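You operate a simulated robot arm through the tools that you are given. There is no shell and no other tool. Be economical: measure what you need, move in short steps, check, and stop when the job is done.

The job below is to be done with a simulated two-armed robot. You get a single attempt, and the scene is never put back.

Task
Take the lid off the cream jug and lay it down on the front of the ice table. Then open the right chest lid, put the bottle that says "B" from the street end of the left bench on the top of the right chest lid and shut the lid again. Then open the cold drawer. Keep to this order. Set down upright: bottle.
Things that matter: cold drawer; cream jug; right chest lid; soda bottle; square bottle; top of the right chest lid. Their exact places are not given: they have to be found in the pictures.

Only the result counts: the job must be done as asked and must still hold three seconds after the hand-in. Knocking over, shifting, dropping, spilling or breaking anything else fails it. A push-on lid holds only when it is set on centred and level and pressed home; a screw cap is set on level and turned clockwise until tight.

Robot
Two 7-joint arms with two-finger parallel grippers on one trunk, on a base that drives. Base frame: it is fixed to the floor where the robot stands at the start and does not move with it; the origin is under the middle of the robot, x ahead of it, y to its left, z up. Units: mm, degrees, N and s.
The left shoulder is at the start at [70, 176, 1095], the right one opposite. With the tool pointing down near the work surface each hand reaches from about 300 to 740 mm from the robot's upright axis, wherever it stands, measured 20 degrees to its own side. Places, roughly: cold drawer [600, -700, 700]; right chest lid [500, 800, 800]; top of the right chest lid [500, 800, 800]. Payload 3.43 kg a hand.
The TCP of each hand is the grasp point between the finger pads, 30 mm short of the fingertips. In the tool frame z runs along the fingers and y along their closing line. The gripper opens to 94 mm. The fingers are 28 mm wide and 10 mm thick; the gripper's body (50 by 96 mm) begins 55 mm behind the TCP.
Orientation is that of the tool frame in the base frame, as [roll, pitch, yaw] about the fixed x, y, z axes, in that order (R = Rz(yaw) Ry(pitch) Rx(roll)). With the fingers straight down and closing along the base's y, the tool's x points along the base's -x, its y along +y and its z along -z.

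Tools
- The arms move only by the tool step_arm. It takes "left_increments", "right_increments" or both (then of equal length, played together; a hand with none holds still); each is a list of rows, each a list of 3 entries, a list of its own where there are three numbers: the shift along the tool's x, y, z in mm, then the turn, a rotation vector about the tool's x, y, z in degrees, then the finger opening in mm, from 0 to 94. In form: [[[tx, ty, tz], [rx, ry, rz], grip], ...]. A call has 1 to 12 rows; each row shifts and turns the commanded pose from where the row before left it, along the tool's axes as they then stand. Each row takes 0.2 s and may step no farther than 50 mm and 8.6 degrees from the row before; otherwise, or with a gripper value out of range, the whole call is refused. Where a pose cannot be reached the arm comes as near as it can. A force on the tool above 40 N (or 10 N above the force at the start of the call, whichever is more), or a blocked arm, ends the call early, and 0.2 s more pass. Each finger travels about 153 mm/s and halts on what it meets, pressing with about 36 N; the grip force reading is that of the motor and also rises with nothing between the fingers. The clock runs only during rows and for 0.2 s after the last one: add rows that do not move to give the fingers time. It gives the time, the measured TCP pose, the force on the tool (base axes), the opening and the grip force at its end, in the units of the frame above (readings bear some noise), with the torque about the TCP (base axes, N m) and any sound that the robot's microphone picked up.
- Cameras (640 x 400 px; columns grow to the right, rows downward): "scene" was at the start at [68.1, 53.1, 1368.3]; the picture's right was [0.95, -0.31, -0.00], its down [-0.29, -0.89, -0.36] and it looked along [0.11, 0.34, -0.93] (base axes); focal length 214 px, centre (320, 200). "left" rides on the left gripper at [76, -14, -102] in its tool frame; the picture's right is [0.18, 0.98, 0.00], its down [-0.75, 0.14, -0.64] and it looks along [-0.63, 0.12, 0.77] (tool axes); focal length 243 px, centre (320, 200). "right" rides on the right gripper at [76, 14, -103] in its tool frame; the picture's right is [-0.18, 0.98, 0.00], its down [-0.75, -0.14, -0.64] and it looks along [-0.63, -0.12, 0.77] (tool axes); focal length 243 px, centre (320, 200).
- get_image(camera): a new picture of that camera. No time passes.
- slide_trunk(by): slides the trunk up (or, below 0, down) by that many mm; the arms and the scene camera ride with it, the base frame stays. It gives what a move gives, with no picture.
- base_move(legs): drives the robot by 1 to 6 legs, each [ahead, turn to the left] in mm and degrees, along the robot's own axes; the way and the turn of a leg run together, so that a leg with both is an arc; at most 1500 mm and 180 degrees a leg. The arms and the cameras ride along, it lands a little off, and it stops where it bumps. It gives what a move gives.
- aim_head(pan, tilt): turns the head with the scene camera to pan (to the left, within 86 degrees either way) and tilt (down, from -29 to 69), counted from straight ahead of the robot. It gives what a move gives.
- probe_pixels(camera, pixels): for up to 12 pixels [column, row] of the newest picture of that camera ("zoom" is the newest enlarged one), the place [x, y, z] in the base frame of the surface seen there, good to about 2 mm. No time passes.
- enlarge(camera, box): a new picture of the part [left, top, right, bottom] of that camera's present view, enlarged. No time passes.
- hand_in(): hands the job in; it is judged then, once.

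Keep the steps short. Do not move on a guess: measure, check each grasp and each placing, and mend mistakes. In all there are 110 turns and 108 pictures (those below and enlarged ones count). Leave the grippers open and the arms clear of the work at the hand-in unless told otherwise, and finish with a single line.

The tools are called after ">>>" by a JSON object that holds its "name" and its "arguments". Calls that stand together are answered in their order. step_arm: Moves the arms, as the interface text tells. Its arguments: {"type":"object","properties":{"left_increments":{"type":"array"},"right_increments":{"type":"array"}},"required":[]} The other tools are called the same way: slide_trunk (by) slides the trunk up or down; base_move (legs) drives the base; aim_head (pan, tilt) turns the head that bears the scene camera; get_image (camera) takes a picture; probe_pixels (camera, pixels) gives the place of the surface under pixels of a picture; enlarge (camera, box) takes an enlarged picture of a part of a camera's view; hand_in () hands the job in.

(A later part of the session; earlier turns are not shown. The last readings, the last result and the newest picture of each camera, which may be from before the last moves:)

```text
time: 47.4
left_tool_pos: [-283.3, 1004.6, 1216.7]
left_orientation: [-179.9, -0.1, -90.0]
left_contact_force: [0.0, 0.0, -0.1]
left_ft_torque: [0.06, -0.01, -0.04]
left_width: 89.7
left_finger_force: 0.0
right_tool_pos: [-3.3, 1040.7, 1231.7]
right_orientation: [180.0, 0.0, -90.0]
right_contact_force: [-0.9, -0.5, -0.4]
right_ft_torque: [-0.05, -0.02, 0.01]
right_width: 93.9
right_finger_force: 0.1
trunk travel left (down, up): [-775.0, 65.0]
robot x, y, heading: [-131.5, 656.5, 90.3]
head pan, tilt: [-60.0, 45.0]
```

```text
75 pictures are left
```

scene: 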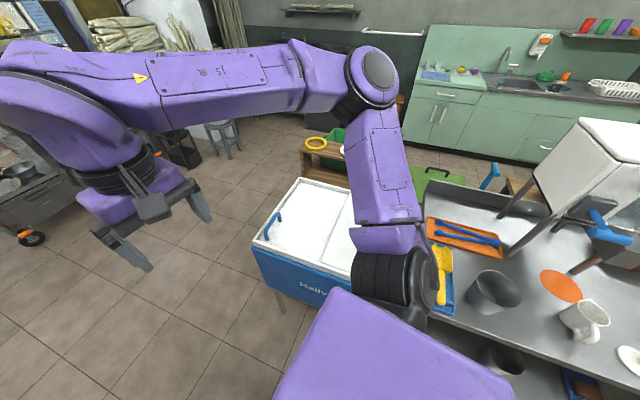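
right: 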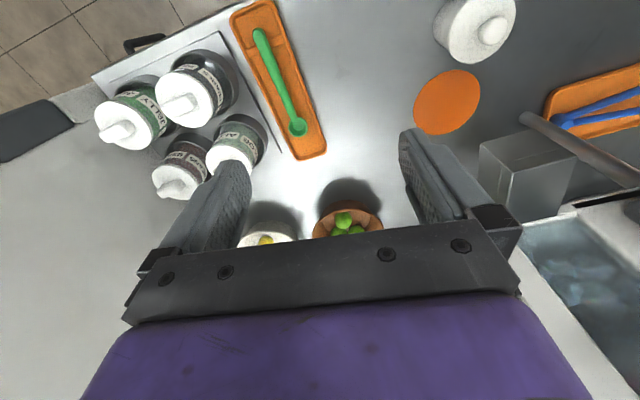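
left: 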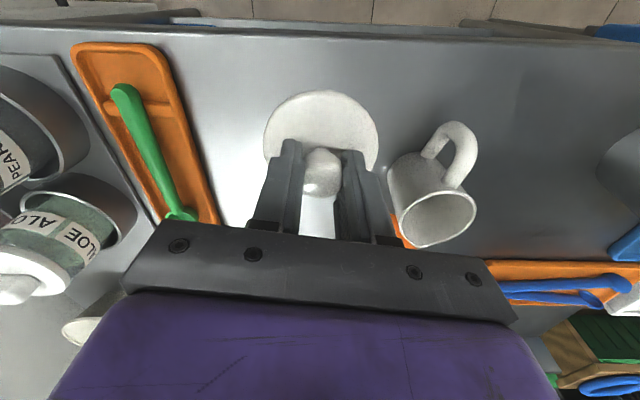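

>>> {"name": "aim_head", "arguments": {"pan": 35, "tilt": 30}}

>>> {"name": "enlarge", "arguments": {"camera": "scene", "box": [180, 150, 320, 250]}}

>>> {"name": "probe_pixels", "arguments": {"camera": "zoom", "pixels": [[330, 200], [300, 180], [400, 190], [560, 170], [420, 230], [500, 200], [300, 250]]}}

```text
time: 49.1
left_tool_pos: [-284.7, 1005.9, 1217.0]
left_orientation: [179.9, -0.1, -90.0]
left_contact_force: [-0.2, -0.6, 0.4]
left_ft_torque: [0.01, 0.0, 0.0]
left_width: 89.8
left_finger_force: 0.1
right_tool_pos: [-4.2, 1041.6, 1231.8]
right_orientation: [179.9, 0.0, -89.9]
right_contact_force: [-1.0, 0.2, -0.6]
right_ft_torque: [0.0, -0.03, -0.01]
right_width: 93.7
right_finger_force: 0.1
trunk travel left (down, up): [-775.0, 65.0]
robot x, y, heading: [-135.7, 653.3, 90.5]
head pan, tilt: [35.0, 30.0]
```

```text
4.00 times, centred on (250, 200) of scene
```

zoom: 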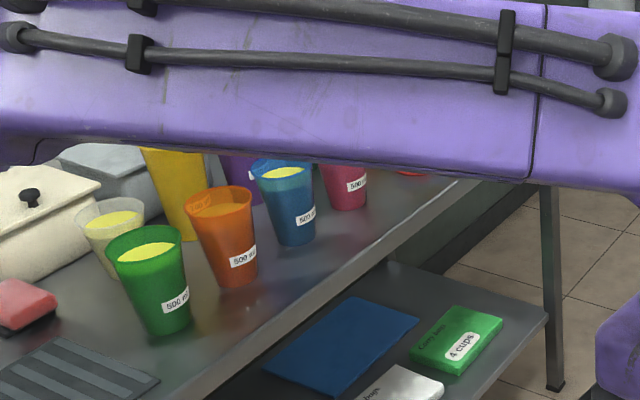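

```text
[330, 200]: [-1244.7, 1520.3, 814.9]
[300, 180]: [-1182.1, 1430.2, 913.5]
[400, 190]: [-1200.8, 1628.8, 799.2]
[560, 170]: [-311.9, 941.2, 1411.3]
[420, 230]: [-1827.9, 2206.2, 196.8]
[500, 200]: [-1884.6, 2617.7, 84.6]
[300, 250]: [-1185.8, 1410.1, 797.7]
```

>>> {"name": "base_move", "arguments": {"legs": [[750, 0], [0, 90]]}}

>>> {"name": "aim_head", "arguments": {"pan": 0, "tilt": 20}}

>>> {"name": "get_image", "arguments": {"camera": "scene"}}

```text
time: 57.0
left_tool_pos: [-491.3, 1255.0, 1217.9]
left_orientation: [180.0, 0.0, 0.1]
left_contact_force: [0.7, 0.0, -0.3]
left_ft_torque: [0.02, 0.0, -0.02]
left_width: 89.8
left_finger_force: 0.0
right_tool_pos: [-526.5, 1535.9, 1232.5]
right_orientation: [180.0, 0.0, 0.0]
right_contact_force: [0.0, -0.3, -0.2]
right_ft_torque: [0.05, 0.01, 0.02]
right_width: 93.9
right_finger_force: 0.0
trunk travel left (down, up): [-775.0, 65.0]
robot x, y, heading: [-140.8, 1408.9, -179.6]
head pan, tilt: [35.0, 30.0]
```

```text
time: 58.0
left_tool_pos: [-491.1, 1254.3, 1216.8]
left_orientation: [179.9, 0.0, 0.2]
left_contact_force: [0.0, 0.6, 0.0]
left_ft_torque: [0.01, -0.02, 0.0]
left_width: 90.0
left_finger_force: 0.0
right_tool_pos: [-527.0, 1534.2, 1232.9]
right_orientation: [180.0, 0.0, 0.1]
right_contact_force: [-1.1, 0.8, -0.9]
right_ft_torque: [0.02, 0.01, -0.02]
right_width: 93.9
right_finger_force: 0.0
trunk travel left (down, up): [-775.0, 65.0]
robot x, y, heading: [-141.1, 1405.9, -179.6]
head pan, tilt: [0.0, 20.0]
```

```text
73 pictures are left
```

scene: 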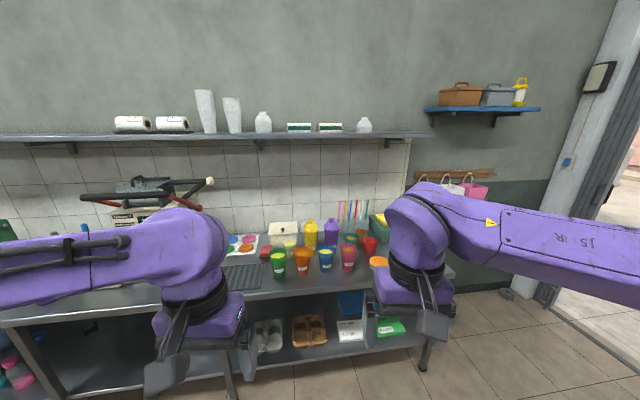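

>>> {"name": "enlarge", "arguments": {"camera": "scene", "box": [215, 190, 395, 300]}}

>>> {"name": "probe_pixels", "arguments": {"camera": "zoom", "pixels": [[340, 145], [415, 140], [225, 260], [310, 260], [398, 250], [475, 245], [400, 290], [555, 230]]}}

```text
3.56 times, centred on (305, 245) of scene
```

zoom: 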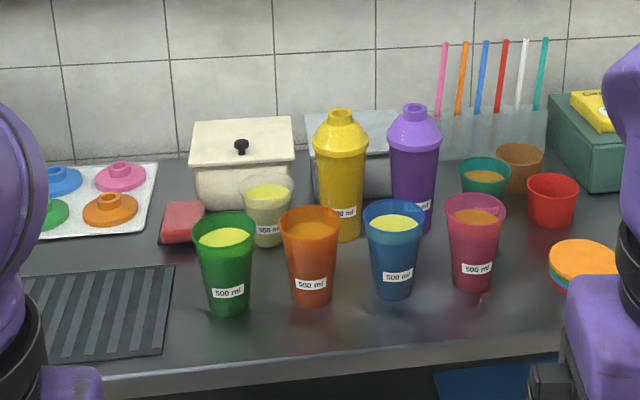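

```text
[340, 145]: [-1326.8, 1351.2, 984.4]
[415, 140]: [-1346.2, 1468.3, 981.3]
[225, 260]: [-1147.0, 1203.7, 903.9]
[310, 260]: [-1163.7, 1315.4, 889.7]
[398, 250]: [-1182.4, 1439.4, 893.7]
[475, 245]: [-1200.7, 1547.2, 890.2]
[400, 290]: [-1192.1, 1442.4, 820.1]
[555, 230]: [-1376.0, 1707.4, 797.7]
```

No bottle with a letter here. I look along the bench to the left and to the right (street).

>>> {"name": "aim_head", "arguments": {"pan": 55, "tilt": 15}}

>>> {"name": "get_image", "arguments": {"camera": "scene"}}

>>> {"name": "aim_head", "arguments": {"pan": -70, "tilt": 15}}

>>> {"name": "get_image", "arguments": {"camera": "scene"}}

```text
time: 59.2
left_tool_pos: [-491.2, 1255.9, 1216.4]
left_orientation: [-180.0, -0.1, 0.1]
left_contact_force: [0.3, 0.0, -0.2]
left_ft_torque: [0.01, 0.02, 0.01]
left_width: 90.0
left_finger_force: 0.1
right_tool_pos: [-527.5, 1535.1, 1230.6]
right_orientation: [-180.0, 0.0, 0.0]
right_contact_force: [-0.2, -0.3, 0.2]
right_ft_torque: [-0.04, 0.01, 0.0]
right_width: 94.1
right_finger_force: 0.0
trunk travel left (down, up): [-775.0, 65.0]
robot x, y, heading: [-139.6, 1406.4, -179.9]
head pan, tilt: [55.0, 15.0]
```

```text
71 pictures are left
```

scene: 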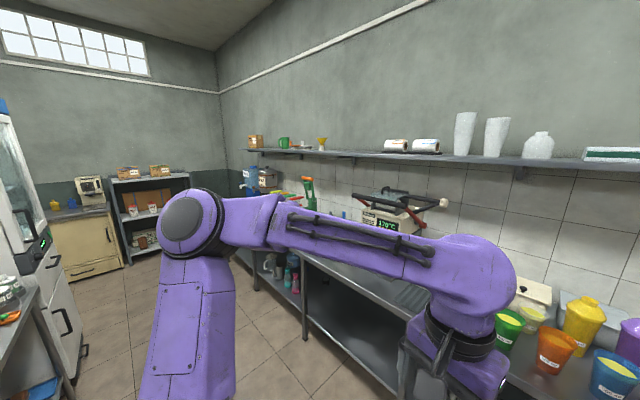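

```text
time: 61.2
left_tool_pos: [-490.5, 1254.3, 1216.8]
left_orientation: [-180.0, 0.0, 0.2]
left_contact_force: [0.8, -0.7, 0.2]
left_ft_torque: [0.02, 0.02, 0.02]
left_width: 90.3
left_finger_force: 0.0
right_tool_pos: [-527.7, 1534.0, 1232.8]
right_orientation: [180.0, 0.0, 0.1]
right_contact_force: [-0.2, 0.3, -0.2]
right_ft_torque: [0.01, 0.02, 0.0]
right_width: 94.0
right_finger_force: 0.1
trunk travel left (down, up): [-775.0, 65.0]
robot x, y, heading: [-138.9, 1407.1, -179.6]
head pan, tilt: [-70.0, 15.0]
```

```text
70 pictures are left
```

scene: 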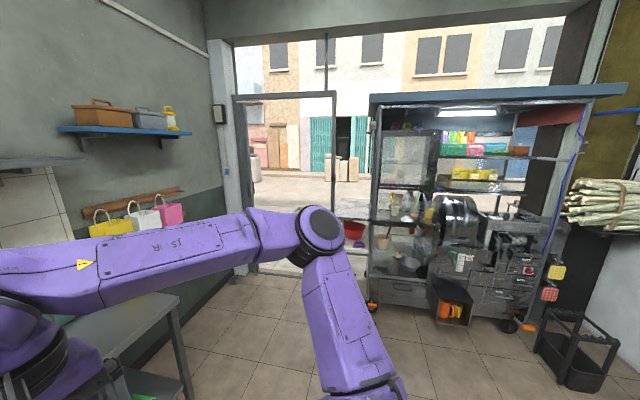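

The letter bottle is likely at the street end of the tea bench (left one when facing this wall), next to the green squeezer. I drive there.

>>> {"name": "base_move", "arguments": {"legs": [[0, 90], [1250, 0], [0, -90]]}}

>>> {"name": "aim_head", "arguments": {"pan": 0, "tilt": 25}}

>>> {"name": "get_image", "arguments": {"camera": "scene"}}

```text
time: 75.1
left_tool_pos: [-495.2, -4.7, 1216.5]
left_orientation: [180.0, 0.0, 1.0]
left_contact_force: [0.0, 0.1, -0.2]
left_ft_torque: [0.02, 0.04, 0.01]
left_width: 90.0
left_finger_force: 0.0
right_tool_pos: [-534.9, 275.7, 1231.6]
right_orientation: [179.9, 0.0, 0.8]
right_contact_force: [-0.7, -1.2, 0.1]
right_ft_torque: [-0.02, -0.02, 0.05]
right_width: 94.0
right_finger_force: 0.0
trunk travel left (down, up): [-775.0, 65.0]
robot x, y, heading: [-146.4, 157.6, -178.6]
head pan, tilt: [-70.0, 15.0]
```

```text
time: 76.5
left_tool_pos: [-495.3, -5.0, 1217.1]
left_orientation: [179.9, 0.0, 0.9]
left_contact_force: [0.3, 0.4, -0.1]
left_ft_torque: [-0.01, -0.01, 0.01]
left_width: 90.1
left_finger_force: 0.0
right_tool_pos: [-536.9, 275.7, 1231.6]
right_orientation: [-180.0, 0.0, 0.9]
right_contact_force: [0.1, 0.0, -0.3]
right_ft_torque: [0.01, -0.02, 0.0]
right_width: 93.9
right_finger_force: 0.1
trunk travel left (down, up): [-775.0, 65.0]
robot x, y, heading: [-146.1, 156.4, -178.7]
head pan, tilt: [0.0, 25.0]
```

```text
69 pictures are left
```

scene: 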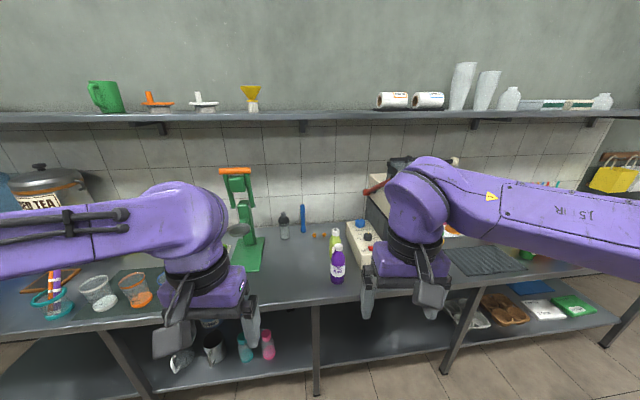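

Bottles at about (335, 255). I enlarge.

>>> {"name": "enlarge", "arguments": {"camera": "scene", "box": [260, 190, 380, 300]}}

>>> {"name": "probe_pixels", "arguments": {"camera": "zoom", "pixels": [[410, 330], [425, 430], [410, 280], [395, 250], [130, 200], [395, 320], [300, 300], [420, 390]]}}

```text
3.64 times, centred on (320, 245) of scene
```

zoom: 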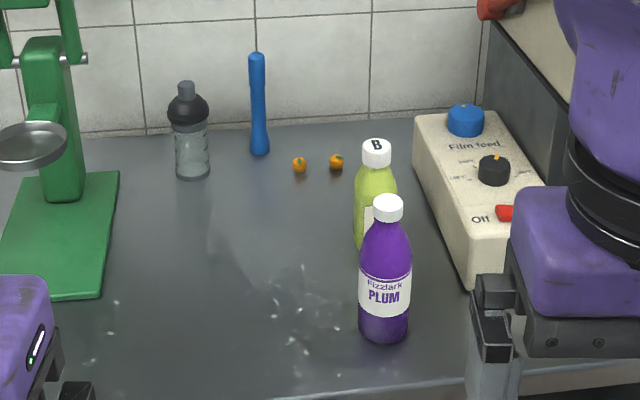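

```text
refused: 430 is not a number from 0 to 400
```

>>> {"name": "probe_pixels", "arguments": {"camera": "zoom", "pixels": [[376, 143], [376, 155], [363, 205], [396, 190], [375, 180], [388, 200], [388, 212], [384, 255], [384, 335], [363, 255], [411, 255], [430, 350]]}}

>>> {"name": "enlarge", "arguments": {"camera": "scene", "box": [315, 220, 355, 290]}}

```text
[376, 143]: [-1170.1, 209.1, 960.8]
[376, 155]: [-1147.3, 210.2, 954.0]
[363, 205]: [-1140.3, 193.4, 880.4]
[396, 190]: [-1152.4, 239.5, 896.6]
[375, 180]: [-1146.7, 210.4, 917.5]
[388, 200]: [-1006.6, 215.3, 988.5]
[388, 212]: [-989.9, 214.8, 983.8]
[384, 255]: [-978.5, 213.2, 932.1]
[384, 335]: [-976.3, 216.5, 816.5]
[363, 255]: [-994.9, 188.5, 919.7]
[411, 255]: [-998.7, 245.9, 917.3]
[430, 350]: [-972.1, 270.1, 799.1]
```

```text
5.71 times, centred on (335, 255) of scene
```

zoom: 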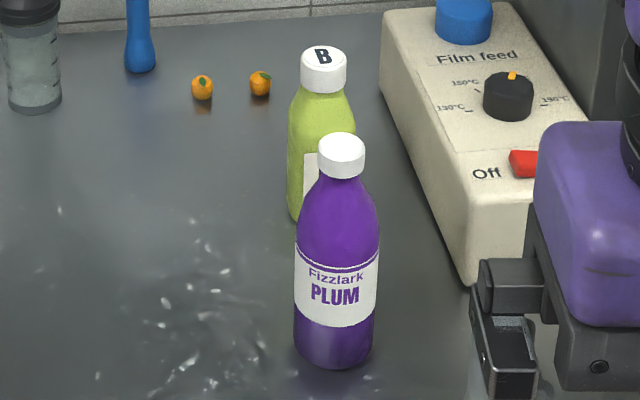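

The bottle with "B" on its cap is the green one at about (-1163, 210). First the chest lid has to be opened: I drive to the chest and look at it.

>>> {"name": "base_move", "arguments": {"legs": [[0, -90], [680, 0], [0, -90]]}}

>>> {"name": "aim_head", "arguments": {"pan": 0, "tilt": 50}}

>>> {"name": "get_image", "arguments": {"camera": "scene"}}

```text
time: 88.0
left_tool_pos: [208.7, 982.7, 1216.8]
left_orientation: [179.9, -0.1, 179.1]
left_contact_force: [0.7, -0.3, -0.3]
left_ft_torque: [-0.03, 0.02, -0.02]
left_width: 89.8
left_finger_force: 0.0
right_tool_pos: [239.9, 700.9, 1233.2]
right_orientation: [180.0, 0.0, 178.9]
right_contact_force: [-0.4, -0.1, 0.4]
right_ft_torque: [0.01, 0.03, 0.0]
right_width: 93.9
right_finger_force: 0.0
trunk travel left (down, up): [-775.0, 65.0]
robot x, y, heading: [-146.9, 833.1, -0.9]
head pan, tilt: [0.0, 25.0]
```

```text
time: 88.9
left_tool_pos: [209.0, 982.1, 1215.8]
left_orientation: [-180.0, -0.1, 179.1]
left_contact_force: [-0.5, -0.4, -0.5]
left_ft_torque: [-0.02, 0.0, -0.02]
left_width: 90.3
left_finger_force: 0.2
right_tool_pos: [239.3, 700.6, 1232.5]
right_orientation: [-179.9, 0.0, 178.9]
right_contact_force: [0.1, 0.7, -1.0]
right_ft_torque: [0.02, 0.0, 0.03]
right_width: 93.8
right_finger_force: 0.2
trunk travel left (down, up): [-775.0, 65.0]
robot x, y, heading: [-146.2, 835.9, -0.6]
head pan, tilt: [0.0, 50.0]
```

```text
66 pictures are left
```

scene: 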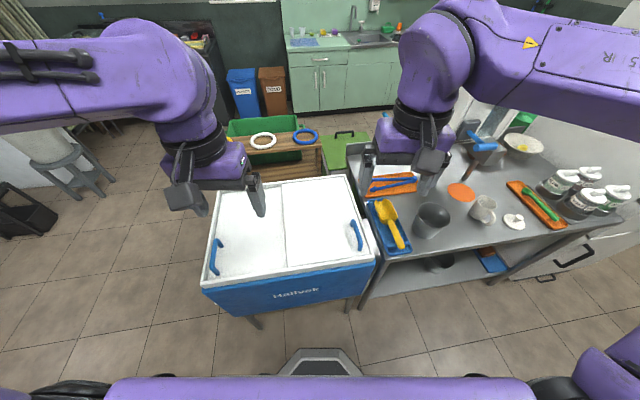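

>>> {"name": "enlarge", "arguments": {"camera": "scene", "box": [190, 165, 390, 320]}}

>>> {"name": "probe_pixels", "arguments": {"camera": "zoom", "pixels": [[540, 205], [540, 250], [520, 180], [300, 60], [315, 330], [510, 50], [590, 270], [50, 370], [84, 240], [295, 180], [325, 180], [440, 180]]}}

```text
2.58 times, centred on (290, 242) of scene
```

zoom: 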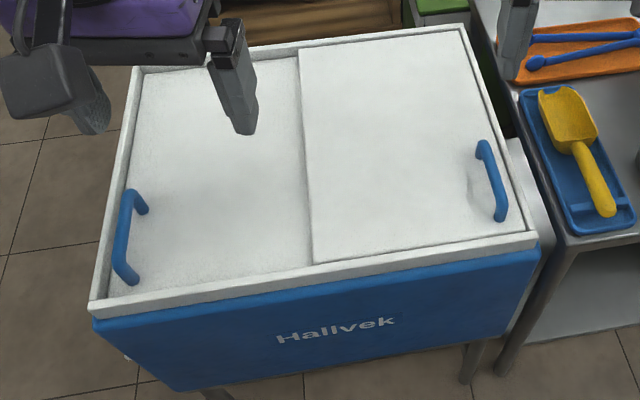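

```text
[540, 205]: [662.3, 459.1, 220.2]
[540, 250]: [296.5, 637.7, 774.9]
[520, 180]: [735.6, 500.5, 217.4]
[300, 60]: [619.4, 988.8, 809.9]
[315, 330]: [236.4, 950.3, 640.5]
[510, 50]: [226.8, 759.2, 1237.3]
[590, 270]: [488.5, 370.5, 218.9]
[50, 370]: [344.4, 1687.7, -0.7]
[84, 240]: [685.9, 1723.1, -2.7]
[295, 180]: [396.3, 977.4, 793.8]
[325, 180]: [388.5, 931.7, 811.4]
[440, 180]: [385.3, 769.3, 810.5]
```

The right lid is the higher panel (z≈811, left one ≈794), a sliding lid that runs toward +y over the left one. I measure its handle and edges.

>>> {"name": "probe_pixels", "arguments": {"camera": "zoom", "pixels": [[483, 146], [490, 165], [497, 190], [503, 215], [470, 180], [300, 50], [312, 260], [520, 228], [460, 30], [100, 285], [145, 70], [535, 240]]}}

>>> {"name": "enlarge", "arguments": {"camera": "scene", "box": [330, 205, 390, 260]}}

```text
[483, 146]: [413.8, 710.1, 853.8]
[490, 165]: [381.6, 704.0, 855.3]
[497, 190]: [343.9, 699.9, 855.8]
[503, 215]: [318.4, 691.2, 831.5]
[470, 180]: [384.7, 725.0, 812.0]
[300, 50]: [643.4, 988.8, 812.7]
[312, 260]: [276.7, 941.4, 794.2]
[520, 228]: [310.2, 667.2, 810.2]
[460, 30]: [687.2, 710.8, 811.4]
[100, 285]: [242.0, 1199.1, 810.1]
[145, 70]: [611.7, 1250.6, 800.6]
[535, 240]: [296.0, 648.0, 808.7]
```

```text
7.27 times, centred on (360, 232) of scene
```

zoom: 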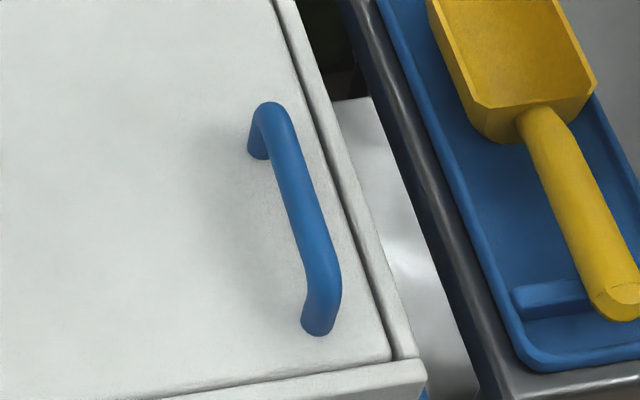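

Handle bar: centre about (372, 702), top z 855, lid surface z 811, chest turned about 7°. I lower the trunk back, move the left hand aside and bring the right hand over the handle.

>>> {"name": "slide_trunk", "arguments": {"by": -100}}

>>> {"name": "step_arm", "arguments": {"left_increments": [[[0, 40, 0], [0, 0, 0], 90], [[0, 40, 0], [0, 0, 0], 90], [[0, 40, 0], [0, 0, 0], 90], [[0, 40, 0], [0, 0, 0], 90], [[0, 0, 0], [0, 0, 0], 90]], "right_increments": [[[-34, 1, 25], [0, 0, 0], 60], [[-34, 1, 25], [0, 0, 0], 60], [[-34, 1, 25], [0, 0, 0], 60], [[-33, 1, 25], [0, 0, 0], 60], [[0, 0, 45], [0, 0, -8], 60]]}}

>>> {"name": "get_image", "arguments": {"camera": "right"}}

>>> {"name": "probe_pixels", "arguments": {"camera": "right", "pixels": [[320, 100], [320, 130], [320, 80], [300, 100], [340, 100]]}}

```text
time: 90.2
left_tool_pos: [209.2, 983.0, 1117.7]
left_orientation: [180.0, 0.0, 179.1]
left_contact_force: [0.5, -0.9, -0.4]
left_ft_torque: [0.0, -0.02, 0.01]
left_width: 90.1
left_finger_force: 0.1
right_tool_pos: [239.4, 700.8, 1132.0]
right_orientation: [-179.9, 0.0, 178.9]
right_contact_force: [-0.2, 0.4, 0.1]
right_ft_torque: [0.0, 0.0, 0.03]
right_width: 93.9
right_finger_force: 0.0
trunk travel left (down, up): [-675.0, 165.0]
robot x, y, heading: [-146.2, 838.8, -0.5]
head pan, tilt: [0.0, 50.0]
```

```text
time: 91.4
left_tool_pos: [211.0, 1140.2, 1118.2]
left_orientation: [179.9, 0.0, 179.1]
left_contact_force: [-0.2, 0.0, 0.3]
left_ft_torque: [0.06, -0.01, 0.04]
left_width: 90.3
left_finger_force: 0.1
right_tool_pos: [375.1, 701.1, 986.7]
right_orientation: [179.9, 0.0, -173.0]
right_contact_force: [-0.2, 0.5, 0.1]
right_ft_torque: [0.05, -0.01, 0.02]
right_width: 60.1
right_finger_force: 0.0
trunk travel left (down, up): [-675.0, 165.0]
robot x, y, heading: [-145.8, 836.5, -0.9]
head pan, tilt: [0.0, 50.0]
```

```text
63 pictures are left
```

right: 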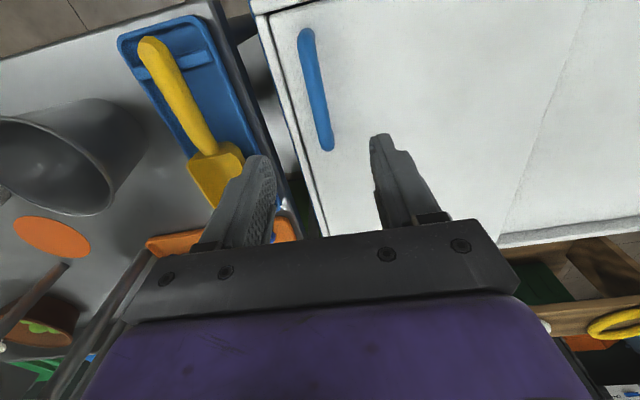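

```text
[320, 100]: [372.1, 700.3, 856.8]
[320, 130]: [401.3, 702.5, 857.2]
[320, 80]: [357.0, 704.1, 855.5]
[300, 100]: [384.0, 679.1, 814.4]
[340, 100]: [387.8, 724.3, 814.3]
```

The bar is centred between the fingers. I go down to TCP z≈853 and close.

>>> {"name": "step_arm", "arguments": {"right_increments": [[[0, 0, 40], [0, 0, 0], 50], [[0, 0, 40], [0, 0, 0], 50], [[0, 0, 35], [0, 0, 0], 50], [[0, 0, 18], [0, 0, 0], 50], [[0, 0, 0], [0, 0, 0], 20], [[0, 0, 0], [0, 0, 0], 5], [[0, 0, 0], [0, 0, 0], 5]]}}

>>> {"name": "get_image", "arguments": {"camera": "scene"}}

```text
time: 93.0
left_tool_pos: [212.6, 1140.7, 1117.6]
left_orientation: [180.0, 0.0, 179.2]
left_contact_force: [-0.3, -0.1, -0.3]
left_ft_torque: [-0.01, 0.01, 0.0]
left_width: 90.0
left_finger_force: 0.0
right_tool_pos: [375.5, 703.8, 853.6]
right_orientation: [179.9, 0.0, -172.9]
right_contact_force: [-0.1, -0.5, -2.0]
right_ft_torque: [0.07, -0.56, 1.11]
right_width: 19.5
right_finger_force: 44.6
trunk travel left (down, up): [-675.0, 165.0]
robot x, y, heading: [-147.7, 834.7, -0.8]
head pan, tilt: [0.0, 50.0]
```

```text
62 pictures are left
```

scene: 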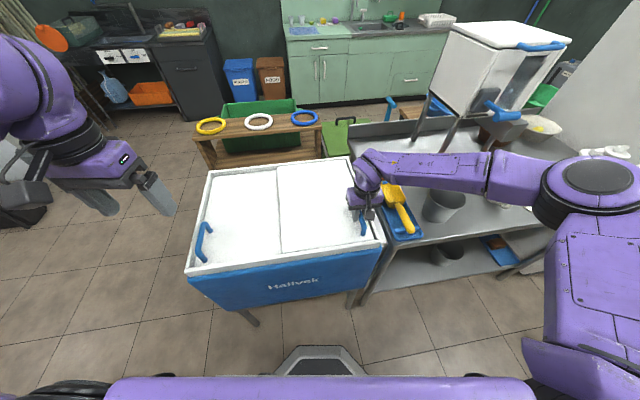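

Gripped (19.5 mm). I slide gently toward +y along the tool's y.

>>> {"name": "step_arm", "arguments": {"right_increments": [[[0, 5, 0], [0, 0, 0], 5], [[0, 10, 0], [0, 0, 0], 5], [[0, 10, 0], [0, 0, 0], 5], [[0, 10, 0], [0, 0, 0], 5]]}}

>>> {"name": "enlarge", "arguments": {"camera": "scene", "box": [180, 140, 420, 300]}}

```text
time: 94.0
left_tool_pos: [210.5, 1140.9, 1117.4]
left_orientation: [-180.0, 0.1, 179.0]
left_contact_force: [-0.7, 0.7, 0.4]
left_ft_torque: [0.01, 0.02, 0.01]
left_width: 89.8
left_finger_force: 0.1
right_tool_pos: [370.6, 738.3, 856.4]
right_orientation: [180.0, 0.2, -173.1]
right_contact_force: [-2.4, -1.0, 7.5]
right_ft_torque: [0.04, 0.05, 1.14]
right_width: 16.8
right_finger_force: 45.2
trunk travel left (down, up): [-675.0, 165.0]
robot x, y, heading: [-147.7, 835.2, -0.7]
head pan, tilt: [0.0, 50.0]
```

```text
2.50 times, centred on (300, 220) of scene
```

zoom: 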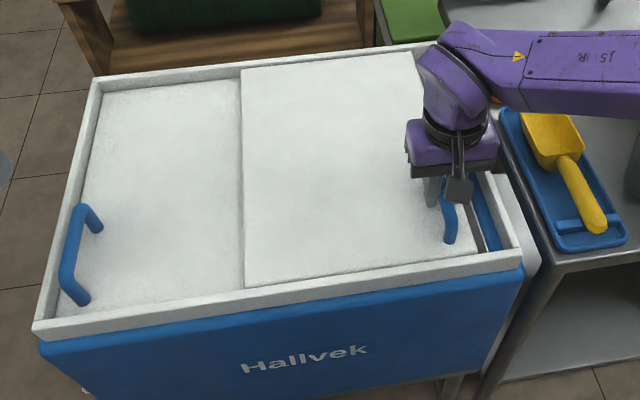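

It slides. I go on 110 mm.

>>> {"name": "step_arm", "arguments": {"right_increments": [[[0, 11, 0], [0, 0, 0], 5], [[0, 11, 0], [0, 0, 0], 5], [[0, 11, 0], [0, 0, 0], 5], [[0, 11, 0], [0, 0, 0], 5], [[0, 11, 0], [0, 0, 0], 5], [[0, 11, 0], [0, 0, 0], 5], [[0, 11, 0], [0, 0, 0], 5], [[0, 11, 0], [0, 0, 0], 5], [[0, 11, 0], [0, 0, 0], 5], [[0, 11, 0], [0, 0, 0], 5]]}}

>>> {"name": "enlarge", "arguments": {"camera": "scene", "box": [180, 140, 420, 300]}}

```text
time: 96.2
left_tool_pos: [207.5, 1140.1, 1120.3]
left_orientation: [-179.9, 0.3, 179.1]
left_contact_force: [0.2, 0.0, -0.7]
left_ft_torque: [-0.03, 0.01, 0.0]
left_width: 90.1
left_finger_force: 0.0
right_tool_pos: [352.5, 847.3, 856.1]
right_orientation: [180.0, 0.3, -172.9]
right_contact_force: [-12.5, -1.6, 25.6]
right_ft_torque: [-0.29, 1.44, 0.93]
right_width: 16.3
right_finger_force: 44.7
trunk travel left (down, up): [-675.0, 165.0]
robot x, y, heading: [-146.9, 835.7, -0.7]
head pan, tilt: [0.0, 50.0]
```

```text
2.50 times, centred on (300, 220) of scene
```

zoom: 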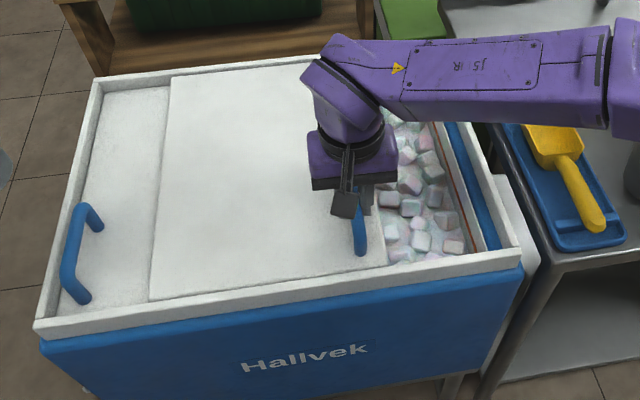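

Some side force shows; I shift 2 mm to −x, 2 mm up, then slide about 65 mm more.

>>> {"name": "step_arm", "arguments": {"right_increments": [[[2, 0, -2], [0, 0, 0], 5], [[0.4, 11, 0], [0, 0, 0], 5], [[0.4, 11, 0], [0, 0, 0], 5], [[0.4, 11, 0], [0, 0, 0], 5], [[0.4, 11, 0], [0, 0, 0], 5], [[0.4, 11, 0], [0, 0, 0], 5], [[0.4, 10, 0], [0, 0, 0], 5]]}}

>>> {"name": "enlarge", "arguments": {"camera": "scene", "box": [180, 140, 420, 300]}}

```text
time: 98.0
left_tool_pos: [210.0, 1135.7, 1119.4]
left_orientation: [179.9, 0.2, 179.0]
left_contact_force: [-0.6, 0.5, 0.7]
left_ft_torque: [-0.08, -0.01, -0.01]
left_width: 90.0
left_finger_force: 0.2
right_tool_pos: [344.8, 902.4, 857.3]
right_orientation: [-179.6, 0.0, -173.8]
right_contact_force: [-8.1, -34.1, 13.7]
right_ft_torque: [-0.43, 0.63, 1.48]
right_width: 17.0
right_finger_force: 44.8
trunk travel left (down, up): [-675.0, 165.0]
robot x, y, heading: [-145.7, 832.1, -1.6]
head pan, tilt: [0.0, 50.0]
stopped in row 7 (right hand): the force on the tool passed its limit (the readings are from after the stop); the commanded pose is now the measured one
```

```text
2.50 times, centred on (300, 220) of scene
```

zoom: 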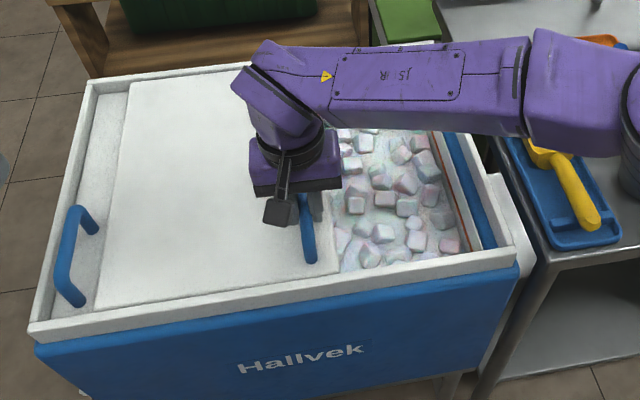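

The lid has reached its stop after 200 mm. I let go, rise and move the right hand back.

>>> {"name": "step_arm", "arguments": {"right_increments": [[[0, -3, 0], [0, 0, 0], 20], [[0, 0, 0], [0, 0, 0], 50], [[0, 0, -20], [0, 0, 0], 50], [[0, 0, -40], [0, 0, 0], 50], [[0, 0, -50], [0, 0, 0], 50], [[0, 0, -50], [0, 0, 0], 90], [[20, -40, -50], [0, 0, 0], 90], [[30, -40, -50], [0, 0, 0], 90], [[30, -40, 0], [0, 0, 8], 90], [[20, -40, 0], [0, 0, 0], 90]]}}

>>> {"name": "get_image", "arguments": {"camera": "scene"}}

```text
refused: row 7 steps farther than a row can; nothing moved
```

```text
58 pictures are left
```

scene: 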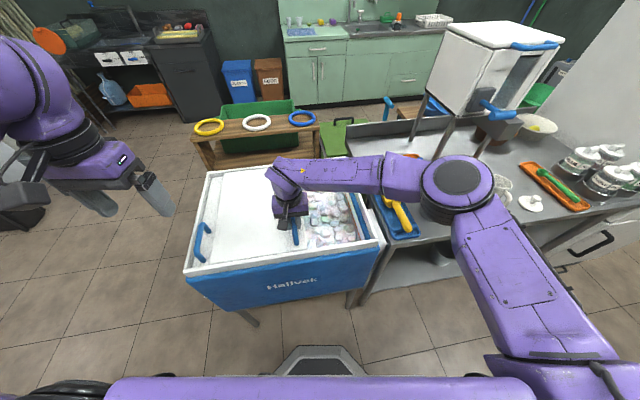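

>>> {"name": "step_arm", "arguments": {"right_increments": [[[0, -3, 0], [0, 0, 0], 20], [[0, 0, 0], [0, 0, 0], 50], [[0, 0, -20], [0, 0, 0], 50], [[0, 0, -40], [0, 0, 0], 50], [[0, 0, -48], [0, 0, 0], 50], [[0, 0, -48], [0, 0, 0], 90], [[20, -25, -30], [0, 0, 0], 90], [[25, -25, -30], [0, 0, 0], 90], [[25, -40, 0], [0, 0, 7], 90], [[20, -40, 0], [0, 0, 0], 90], [[15, -40, -30], [0, 0, 0], 90], [[0, -30, -30], [0, 0, 0], 90]]}}

>>> {"name": "get_image", "arguments": {"camera": "scene"}}

```text
refused: row 11 steps farther than a row can; nothing moved
```

```text
57 pictures are left
```

scene: 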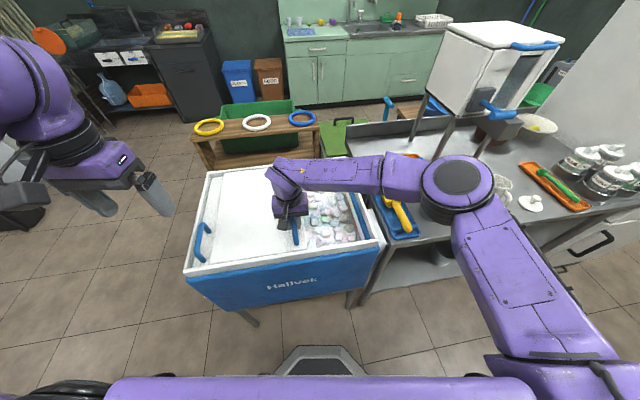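

>>> {"name": "step_arm", "arguments": {"right_increments": [[[0, -3, 0], [0, 0, 0], 20], [[0, 0, 0], [0, 0, 0], 50], [[0, 0, -20], [0, 0, 0], 50], [[0, 0, -40], [0, 0, 0], 50], [[0, 0, -48], [0, 0, 0], 50], [[0, 0, -48], [0, 0, 0], 90], [[20, -25, -30], [0, 0, 0], 90], [[25, -25, -30], [0, 0, 0], 90], [[20, -35, 0], [0, 0, 7], 90], [[20, -35, 0], [0, 0, 0], 90], [[0, -35, -25], [0, 0, 0], 90], [[0, -30, -25], [0, 0, 0], 90]]}}

```text
time: 100.6
left_tool_pos: [212.0, 1138.8, 1117.1]
left_orientation: [-180.0, 0.0, 179.1]
left_contact_force: [-0.3, -0.2, 0.6]
left_ft_torque: [0.04, -0.03, 0.0]
left_width: 89.7
left_finger_force: 0.1
right_tool_pos: [270.9, 712.3, 1121.2]
right_orientation: [-179.8, -0.1, 179.5]
right_contact_force: [0.8, -0.3, -0.8]
right_ft_torque: [0.02, 0.01, -0.03]
right_width: 90.1
right_finger_force: 0.0
trunk travel left (down, up): [-675.0, 165.0]
robot x, y, heading: [-145.8, 834.0, -1.1]
head pan, tilt: [0.0, 50.0]
```

Now the bottle. I tuck both hands and drive to the left bench, stopping short first to look.

>>> {"name": "step_arm", "arguments": {"left_increments": [[[0, -40, 0], [0, 0, 0], 90], [[0, -40, 0], [0, 0, 0], 90], [[0, -40, 0], [0, 0, 0], 90], [[0, -20, -20], [0, 0, 0], 90]], "right_increments": [[[20, 0, -30], [0, 0, 0], 90], [[20, 0, -30], [0, 0, 0], 90], [[20, 0, -30], [0, 0, 0], 90], [[20, 0, -30], [0, 0, 0], 90]]}}

>>> {"name": "base_move", "arguments": {"legs": [[0, -89], [470, 0], [0, -90], [350, 0]]}}

>>> {"name": "aim_head", "arguments": {"pan": 12, "tilt": 40}}

>>> {"name": "get_image", "arguments": {"camera": "scene"}}

```text
time: 101.6
left_tool_pos: [208.4, 997.1, 1138.7]
left_orientation: [180.0, 0.1, 179.0]
left_contact_force: [-0.5, 0.3, -1.2]
left_ft_torque: [0.01, -0.04, 0.01]
left_width: 89.9
left_finger_force: 0.0
right_tool_pos: [188.1, 715.0, 1243.4]
right_orientation: [-179.6, 0.0, 179.5]
right_contact_force: [-0.1, 0.5, 0.3]
right_ft_torque: [0.0, -0.04, -0.02]
right_width: 89.9
right_finger_force: 0.0
trunk travel left (down, up): [-675.0, 165.0]
robot x, y, heading: [-143.4, 836.2, -1.1]
head pan, tilt: [0.0, 50.0]
```

```text
time: 114.0
left_tool_pos: [-884.5, 229.2, 1136.6]
left_orientation: [-179.9, -0.1, -2.8]
left_contact_force: [-0.1, -0.5, -0.4]
left_ft_torque: [-0.03, -0.03, 0.03]
left_width: 90.0
left_finger_force: 0.1
right_tool_pos: [-855.5, 510.5, 1244.1]
right_orientation: [-179.7, -0.1, -2.3]
right_contact_force: [1.0, -0.1, 0.5]
right_ft_torque: [-0.01, 0.02, -0.04]
right_width: 90.2
right_finger_force: 0.0
trunk travel left (down, up): [-675.0, 165.0]
robot x, y, heading: [-524.5, 378.0, 177.0]
head pan, tilt: [0.0, 50.0]
```

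```text
time: 114.7
left_tool_pos: [-884.3, 229.0, 1136.8]
left_orientation: [180.0, 0.0, -2.7]
left_contact_force: [-0.3, -0.7, 0.3]
left_ft_torque: [-0.01, -0.01, 0.01]
left_width: 89.9
left_finger_force: 0.0
right_tool_pos: [-856.9, 510.5, 1243.1]
right_orientation: [-179.7, -0.1, -2.3]
right_contact_force: [0.0, 0.0, -0.2]
right_ft_torque: [0.02, 0.0, 0.02]
right_width: 90.0
right_finger_force: 0.1
trunk travel left (down, up): [-675.0, 165.0]
robot x, y, heading: [-522.4, 379.3, 176.9]
head pan, tilt: [12.0, 40.0]
```

```text
56 pictures are left
```

scene: 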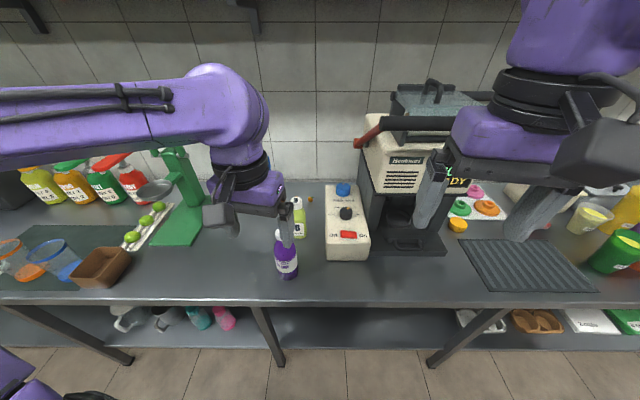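

>>> {"name": "enlarge", "arguments": {"camera": "scene", "box": [255, 175, 385, 300]}}

>>> {"name": "probe_pixels", "arguments": {"camera": "zoom", "pixels": [[260, 75], [265, 110], [250, 140], [278, 140], [265, 170], [272, 195], [330, 60], [335, 260], [230, 205], [225, 260], [300, 380], [215, 320]]}}

```text
3.20 times, centred on (320, 238) of scene
```

zoom: 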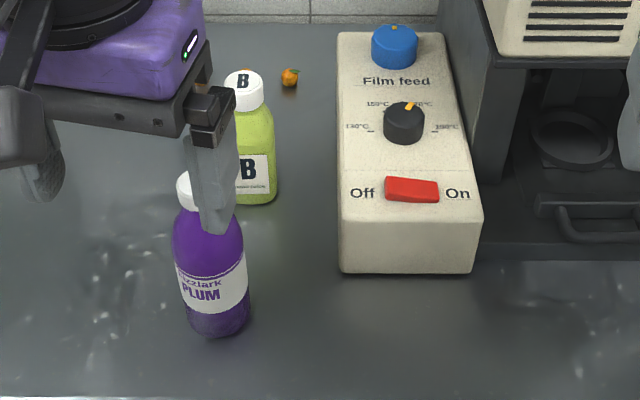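

```text
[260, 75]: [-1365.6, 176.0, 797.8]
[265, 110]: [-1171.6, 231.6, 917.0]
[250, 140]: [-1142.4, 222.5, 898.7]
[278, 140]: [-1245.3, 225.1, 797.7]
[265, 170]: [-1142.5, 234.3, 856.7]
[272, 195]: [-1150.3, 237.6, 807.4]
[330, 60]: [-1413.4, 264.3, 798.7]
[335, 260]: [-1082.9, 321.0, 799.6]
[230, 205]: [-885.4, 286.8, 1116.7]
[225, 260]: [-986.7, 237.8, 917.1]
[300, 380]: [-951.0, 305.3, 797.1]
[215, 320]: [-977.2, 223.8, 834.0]
```

The green bottle carries a "B" label. I drive 70 mm closer and raise the left hand above it.

>>> {"name": "base_move", "arguments": {"legs": [[70, 0]]}}

```text
time: 115.8
left_tool_pos: [-951.5, 231.9, 1138.7]
left_orientation: [180.0, 0.1, -2.8]
left_contact_force: [0.1, 0.0, 0.1]
left_ft_torque: [0.03, 0.01, 0.02]
left_width: 90.1
left_finger_force: 0.0
right_tool_pos: [-922.8, 514.5, 1243.7]
right_orientation: [-179.7, 0.1, -2.3]
right_contact_force: [-0.3, -0.3, -0.2]
right_ft_torque: [-0.01, 0.0, 0.0]
right_width: 90.1
right_finger_force: 0.0
trunk travel left (down, up): [-675.0, 165.0]
robot x, y, heading: [-592.8, 386.4, 177.0]
head pan, tilt: [12.0, 40.0]
```

>>> {"name": "step_arm", "arguments": {"left_increments": [[[-42, 5.6, 0], [0, 0, 0], 80], [[-42, 5.6, 0], [0, 0, 0], 80], [[-42, 5.6, 0], [0, 0, 0], 80], [[-42, 5.6, 0], [0, 0, 0], 80], [[-44, 6, 15], [0, 0, 0], 80], [[0, 0, 35], [0, 0, 0], 80], [[0, 0, 0], [0, 0, 0], 80]]}}

>>> {"name": "get_image", "arguments": {"camera": "left"}}

```text
time: 117.3
left_tool_pos: [-1168.0, 213.0, 1085.6]
left_orientation: [180.0, 0.0, -2.9]
left_contact_force: [1.1, 0.3, -0.3]
left_ft_torque: [0.02, 0.0, 0.01]
left_width: 80.1
left_finger_force: 0.0
right_tool_pos: [-924.5, 513.6, 1243.8]
right_orientation: [-179.7, 0.0, -2.4]
right_contact_force: [0.1, 0.0, 0.5]
right_ft_torque: [-0.03, -0.01, -0.05]
right_width: 90.1
right_finger_force: 0.0
trunk travel left (down, up): [-675.0, 165.0]
robot x, y, heading: [-588.5, 386.3, 177.3]
head pan, tilt: [12.0, 40.0]
```

```text
54 pictures are left
```

left: 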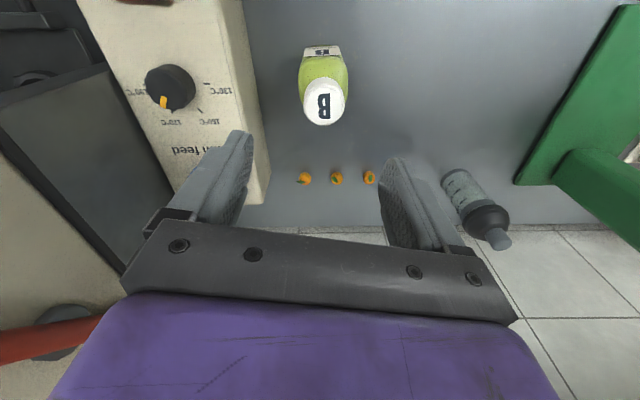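

>>> {"name": "probe_pixels", "arguments": {"camera": "left", "pixels": [[324, 102], [304, 104], [344, 104], [326, 123], [322, 83], [301, 75], [346, 72], [322, 68], [230, 175], [262, 170], [395, 195]]}}

>>> {"name": "enlarge", "arguments": {"camera": "scene", "box": [255, 150, 385, 280]}}

```text
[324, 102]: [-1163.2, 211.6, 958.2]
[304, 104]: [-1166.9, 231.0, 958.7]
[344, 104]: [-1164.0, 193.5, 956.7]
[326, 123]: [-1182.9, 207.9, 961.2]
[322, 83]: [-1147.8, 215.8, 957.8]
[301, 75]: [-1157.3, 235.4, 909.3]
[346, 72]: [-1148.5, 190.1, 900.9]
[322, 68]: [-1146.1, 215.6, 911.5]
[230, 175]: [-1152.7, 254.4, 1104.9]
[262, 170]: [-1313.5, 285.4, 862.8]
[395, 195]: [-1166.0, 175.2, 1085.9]
```

```text
3.08 times, centred on (320, 215) of scene
```

zoom: 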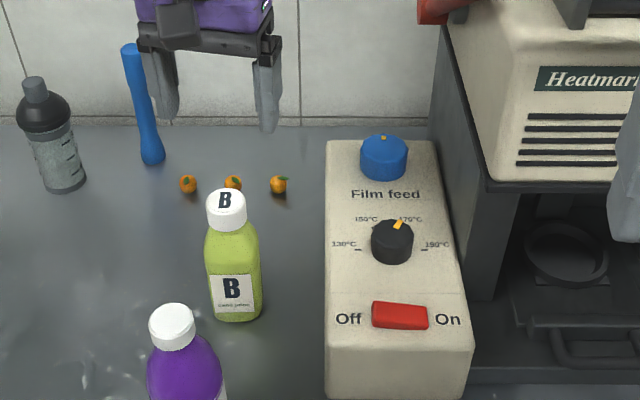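

The bottle's axis is at (-1165, 212). I descend in two stages, minding the plum bottle in front.

>>> {"name": "step_arm", "arguments": {"left_increments": [[[3, 1, 40], [0, 0, 0], 80], [[0, 0, 40], [0, 0, 0], 80], [[0, 0, 30], [0, 0, 0], 80], [[0, 0, 0], [0, 0, 0], 80]]}}

>>> {"name": "enlarge", "arguments": {"camera": "scene", "box": [255, 150, 385, 280]}}

```text
time: 118.3
left_tool_pos: [-1164.6, 213.9, 977.6]
left_orientation: [-180.0, -0.1, -3.0]
left_contact_force: [0.3, -0.2, -0.1]
left_ft_torque: [-0.01, 0.0, -0.01]
left_width: 80.1
left_finger_force: 0.1
right_tool_pos: [-924.6, 514.2, 1243.5]
right_orientation: [-179.7, 0.0, -2.4]
right_contact_force: [-0.4, -0.1, 0.3]
right_ft_torque: [0.0, 0.0, 0.01]
right_width: 89.7
right_finger_force: 0.0
trunk travel left (down, up): [-675.0, 165.0]
robot x, y, heading: [-593.5, 384.7, 177.1]
head pan, tilt: [12.0, 40.0]
```

```text
3.08 times, centred on (320, 215) of scene
```

zoom: 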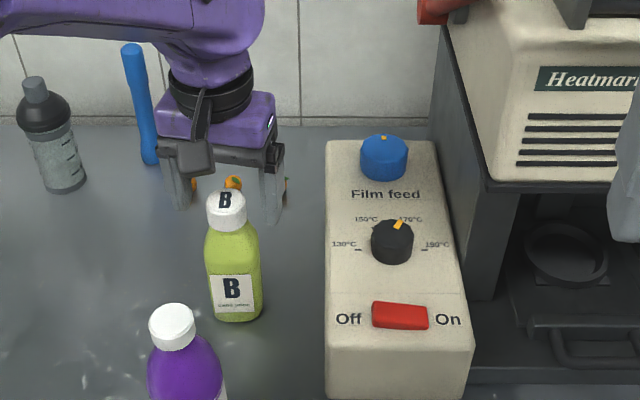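

>>> {"name": "step_arm", "arguments": {"left_increments": [[[0, -1, 25], [0, 0, 0], 80], [[0, 0, 25], [0, 0, 0], 80], [[0, 0, 12], [0, 0, 0], 80], [[0, 0, 0], [0, 0, 0], 80]]}}

>>> {"name": "enlarge", "arguments": {"camera": "scene", "box": [255, 150, 385, 280]}}

>>> {"name": "get_image", "arguments": {"camera": "left"}}

```text
time: 119.3
left_tool_pos: [-1164.5, 213.9, 915.8]
left_orientation: [-180.0, 0.0, -2.9]
left_contact_force: [0.1, -0.4, -0.6]
left_ft_torque: [-0.05, 0.02, 0.01]
left_width: 79.9
left_finger_force: 0.1
right_tool_pos: [-925.7, 515.7, 1243.1]
right_orientation: [-179.6, 0.1, -2.4]
right_contact_force: [0.7, 0.3, 0.4]
right_ft_torque: [-0.01, 0.0, 0.01]
right_width: 90.1
right_finger_force: 0.0
trunk travel left (down, up): [-675.0, 165.0]
robot x, y, heading: [-591.6, 380.9, 176.9]
head pan, tilt: [12.0, 40.0]
```

```text
3.08 times, centred on (320, 215) of scene
```

zoom: 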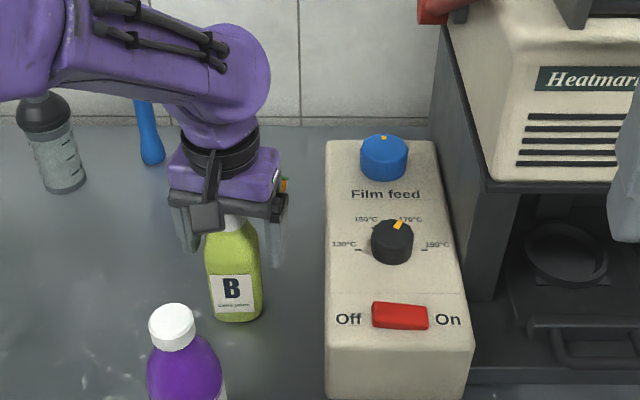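

```text
50 pictures are left
```

left: 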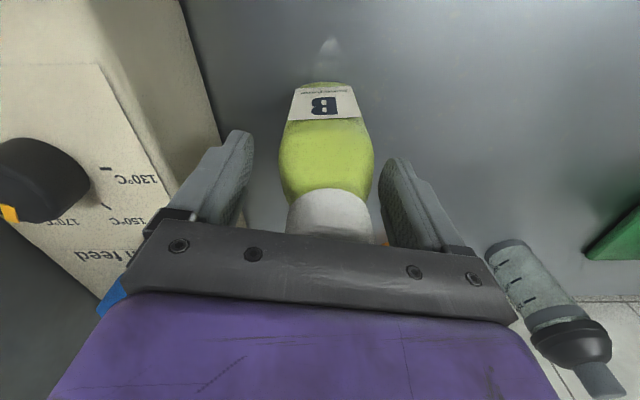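

Clear of everything. I close on the bottle's upper body.

>>> {"name": "step_arm", "arguments": {"left_increments": [[[0, 0, 0], [0, 0, 0], 60], [[0, 0, 0], [0, 0, 0], 50], [[0, 0, 0], [0, 0, 0], 44], [[0, 0, 0], [0, 0, 0], 30], [[0, 0, 0], [0, 0, 0], 20], [[0, 0, 0], [0, 0, 0], 20]]}}

>>> {"name": "get_image", "arguments": {"camera": "left"}}

```text
time: 120.8
left_tool_pos: [-1164.8, 215.0, 914.7]
left_orientation: [-180.0, 0.0, -2.8]
left_contact_force: [0.4, 0.2, 0.3]
left_ft_torque: [0.03, 0.07, 0.02]
left_width: 56.8
left_finger_force: 35.6
right_tool_pos: [-925.8, 514.7, 1242.9]
right_orientation: [-179.7, -0.2, -2.5]
right_contact_force: [1.1, 0.5, 0.8]
right_ft_torque: [0.01, 0.02, 0.01]
right_width: 89.9
right_finger_force: 0.2
trunk travel left (down, up): [-675.0, 165.0]
robot x, y, heading: [-593.7, 381.4, 177.3]
head pan, tilt: [12.0, 40.0]
```

```text
49 pictures are left
```

left: 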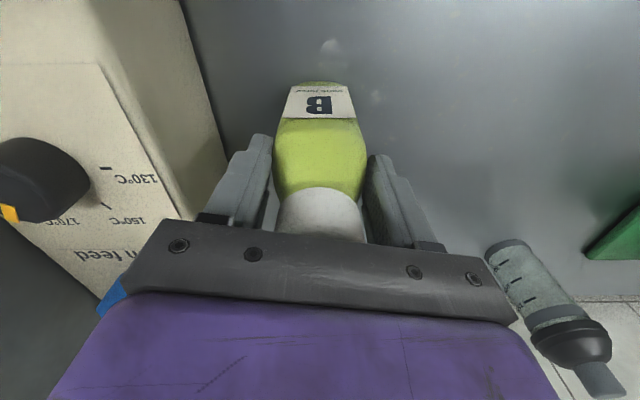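

Held at 56.8 mm. I lift a little to test.

>>> {"name": "step_arm", "arguments": {"left_increments": [[[0, 0, -4], [0, 0, 0], 20], [[0, 0, -6], [0, 0, 0], 20], [[0, 0, -10], [0, 0, 0], 20], [[0, 0, -15], [0, 0, 0], 20], [[0, 0, 0], [0, 0, 0], 20]]}}

>>> {"name": "enlarge", "arguments": {"camera": "scene", "box": [255, 150, 385, 280]}}

```text
time: 122.0
left_tool_pos: [-1163.7, 214.7, 950.5]
left_orientation: [-180.0, -0.1, -2.9]
left_contact_force: [0.2, -0.5, -3.4]
left_ft_torque: [0.0, -0.01, -0.02]
left_width: 56.5
left_finger_force: 36.1
right_tool_pos: [-925.8, 514.1, 1242.6]
right_orientation: [-179.7, 0.0, -2.4]
right_contact_force: [0.6, 0.1, 0.4]
right_ft_torque: [0.0, -0.01, -0.01]
right_width: 90.3
right_finger_force: 0.1
trunk travel left (down, up): [-675.0, 165.0]
robot x, y, heading: [-594.8, 386.2, 177.3]
head pan, tilt: [12.0, 40.0]
```

```text
3.08 times, centred on (320, 215) of scene
```

zoom: 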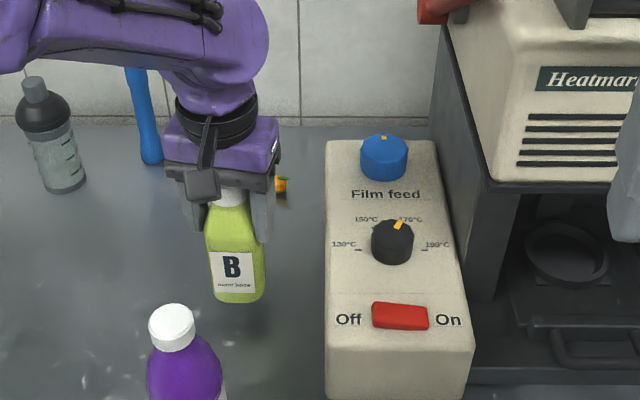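

It's held. I lift to z≈1160 and pull the hand back over the bench edge.

>>> {"name": "step_arm", "arguments": {"left_increments": [[[0, 0, -25], [0, 0, 0], 20], [[0, 0, -35], [0, 0, 0], 20], [[0, 0, -40], [0, 0, 0], 20], [[0, 0, -40], [0, 0, 0], 20], [[0, 0, -40], [0, 0, 0], 20], [[0, 0, -35], [0, 0, 0], 20], [[30, 0, 0], [0, 0, 0], 20], [[35, 0, 0], [0, 0, 0], 20], [[35, 0, 0], [0, 0, 0], 20], [[35, 0, 0], [0, 0, 0], 20], [[35, 0, 0], [0, 0, 0], 20], [[30, 0, 0], [0, 0, 0], 20]]}}

>>> {"name": "get_image", "arguments": {"camera": "scene"}}

```text
time: 124.5
left_tool_pos: [-963.5, 205.1, 1166.6]
left_orientation: [-179.9, 0.0, -2.8]
left_contact_force: [-0.3, 0.7, -2.9]
left_ft_torque: [-0.02, -0.01, 0.0]
left_width: 56.2
left_finger_force: 35.7
right_tool_pos: [-924.9, 513.2, 1243.5]
right_orientation: [-179.7, 0.0, -2.4]
right_contact_force: [0.7, 0.3, -0.3]
right_ft_torque: [0.01, 0.0, 0.02]
right_width: 90.0
right_finger_force: 0.1
trunk travel left (down, up): [-675.0, 165.0]
robot x, y, heading: [-590.6, 383.2, 177.1]
head pan, tilt: [12.0, 40.0]
```

```text
47 pictures are left
```

scene: 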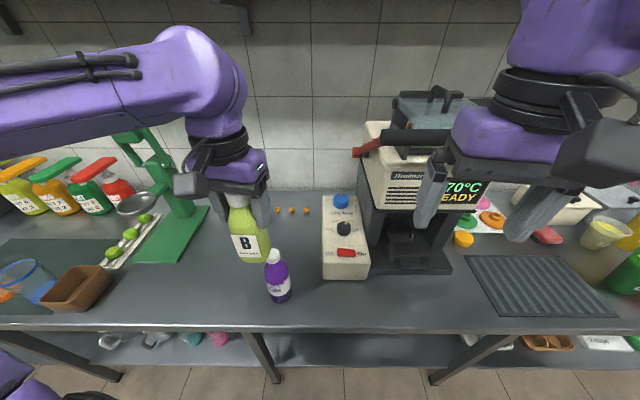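

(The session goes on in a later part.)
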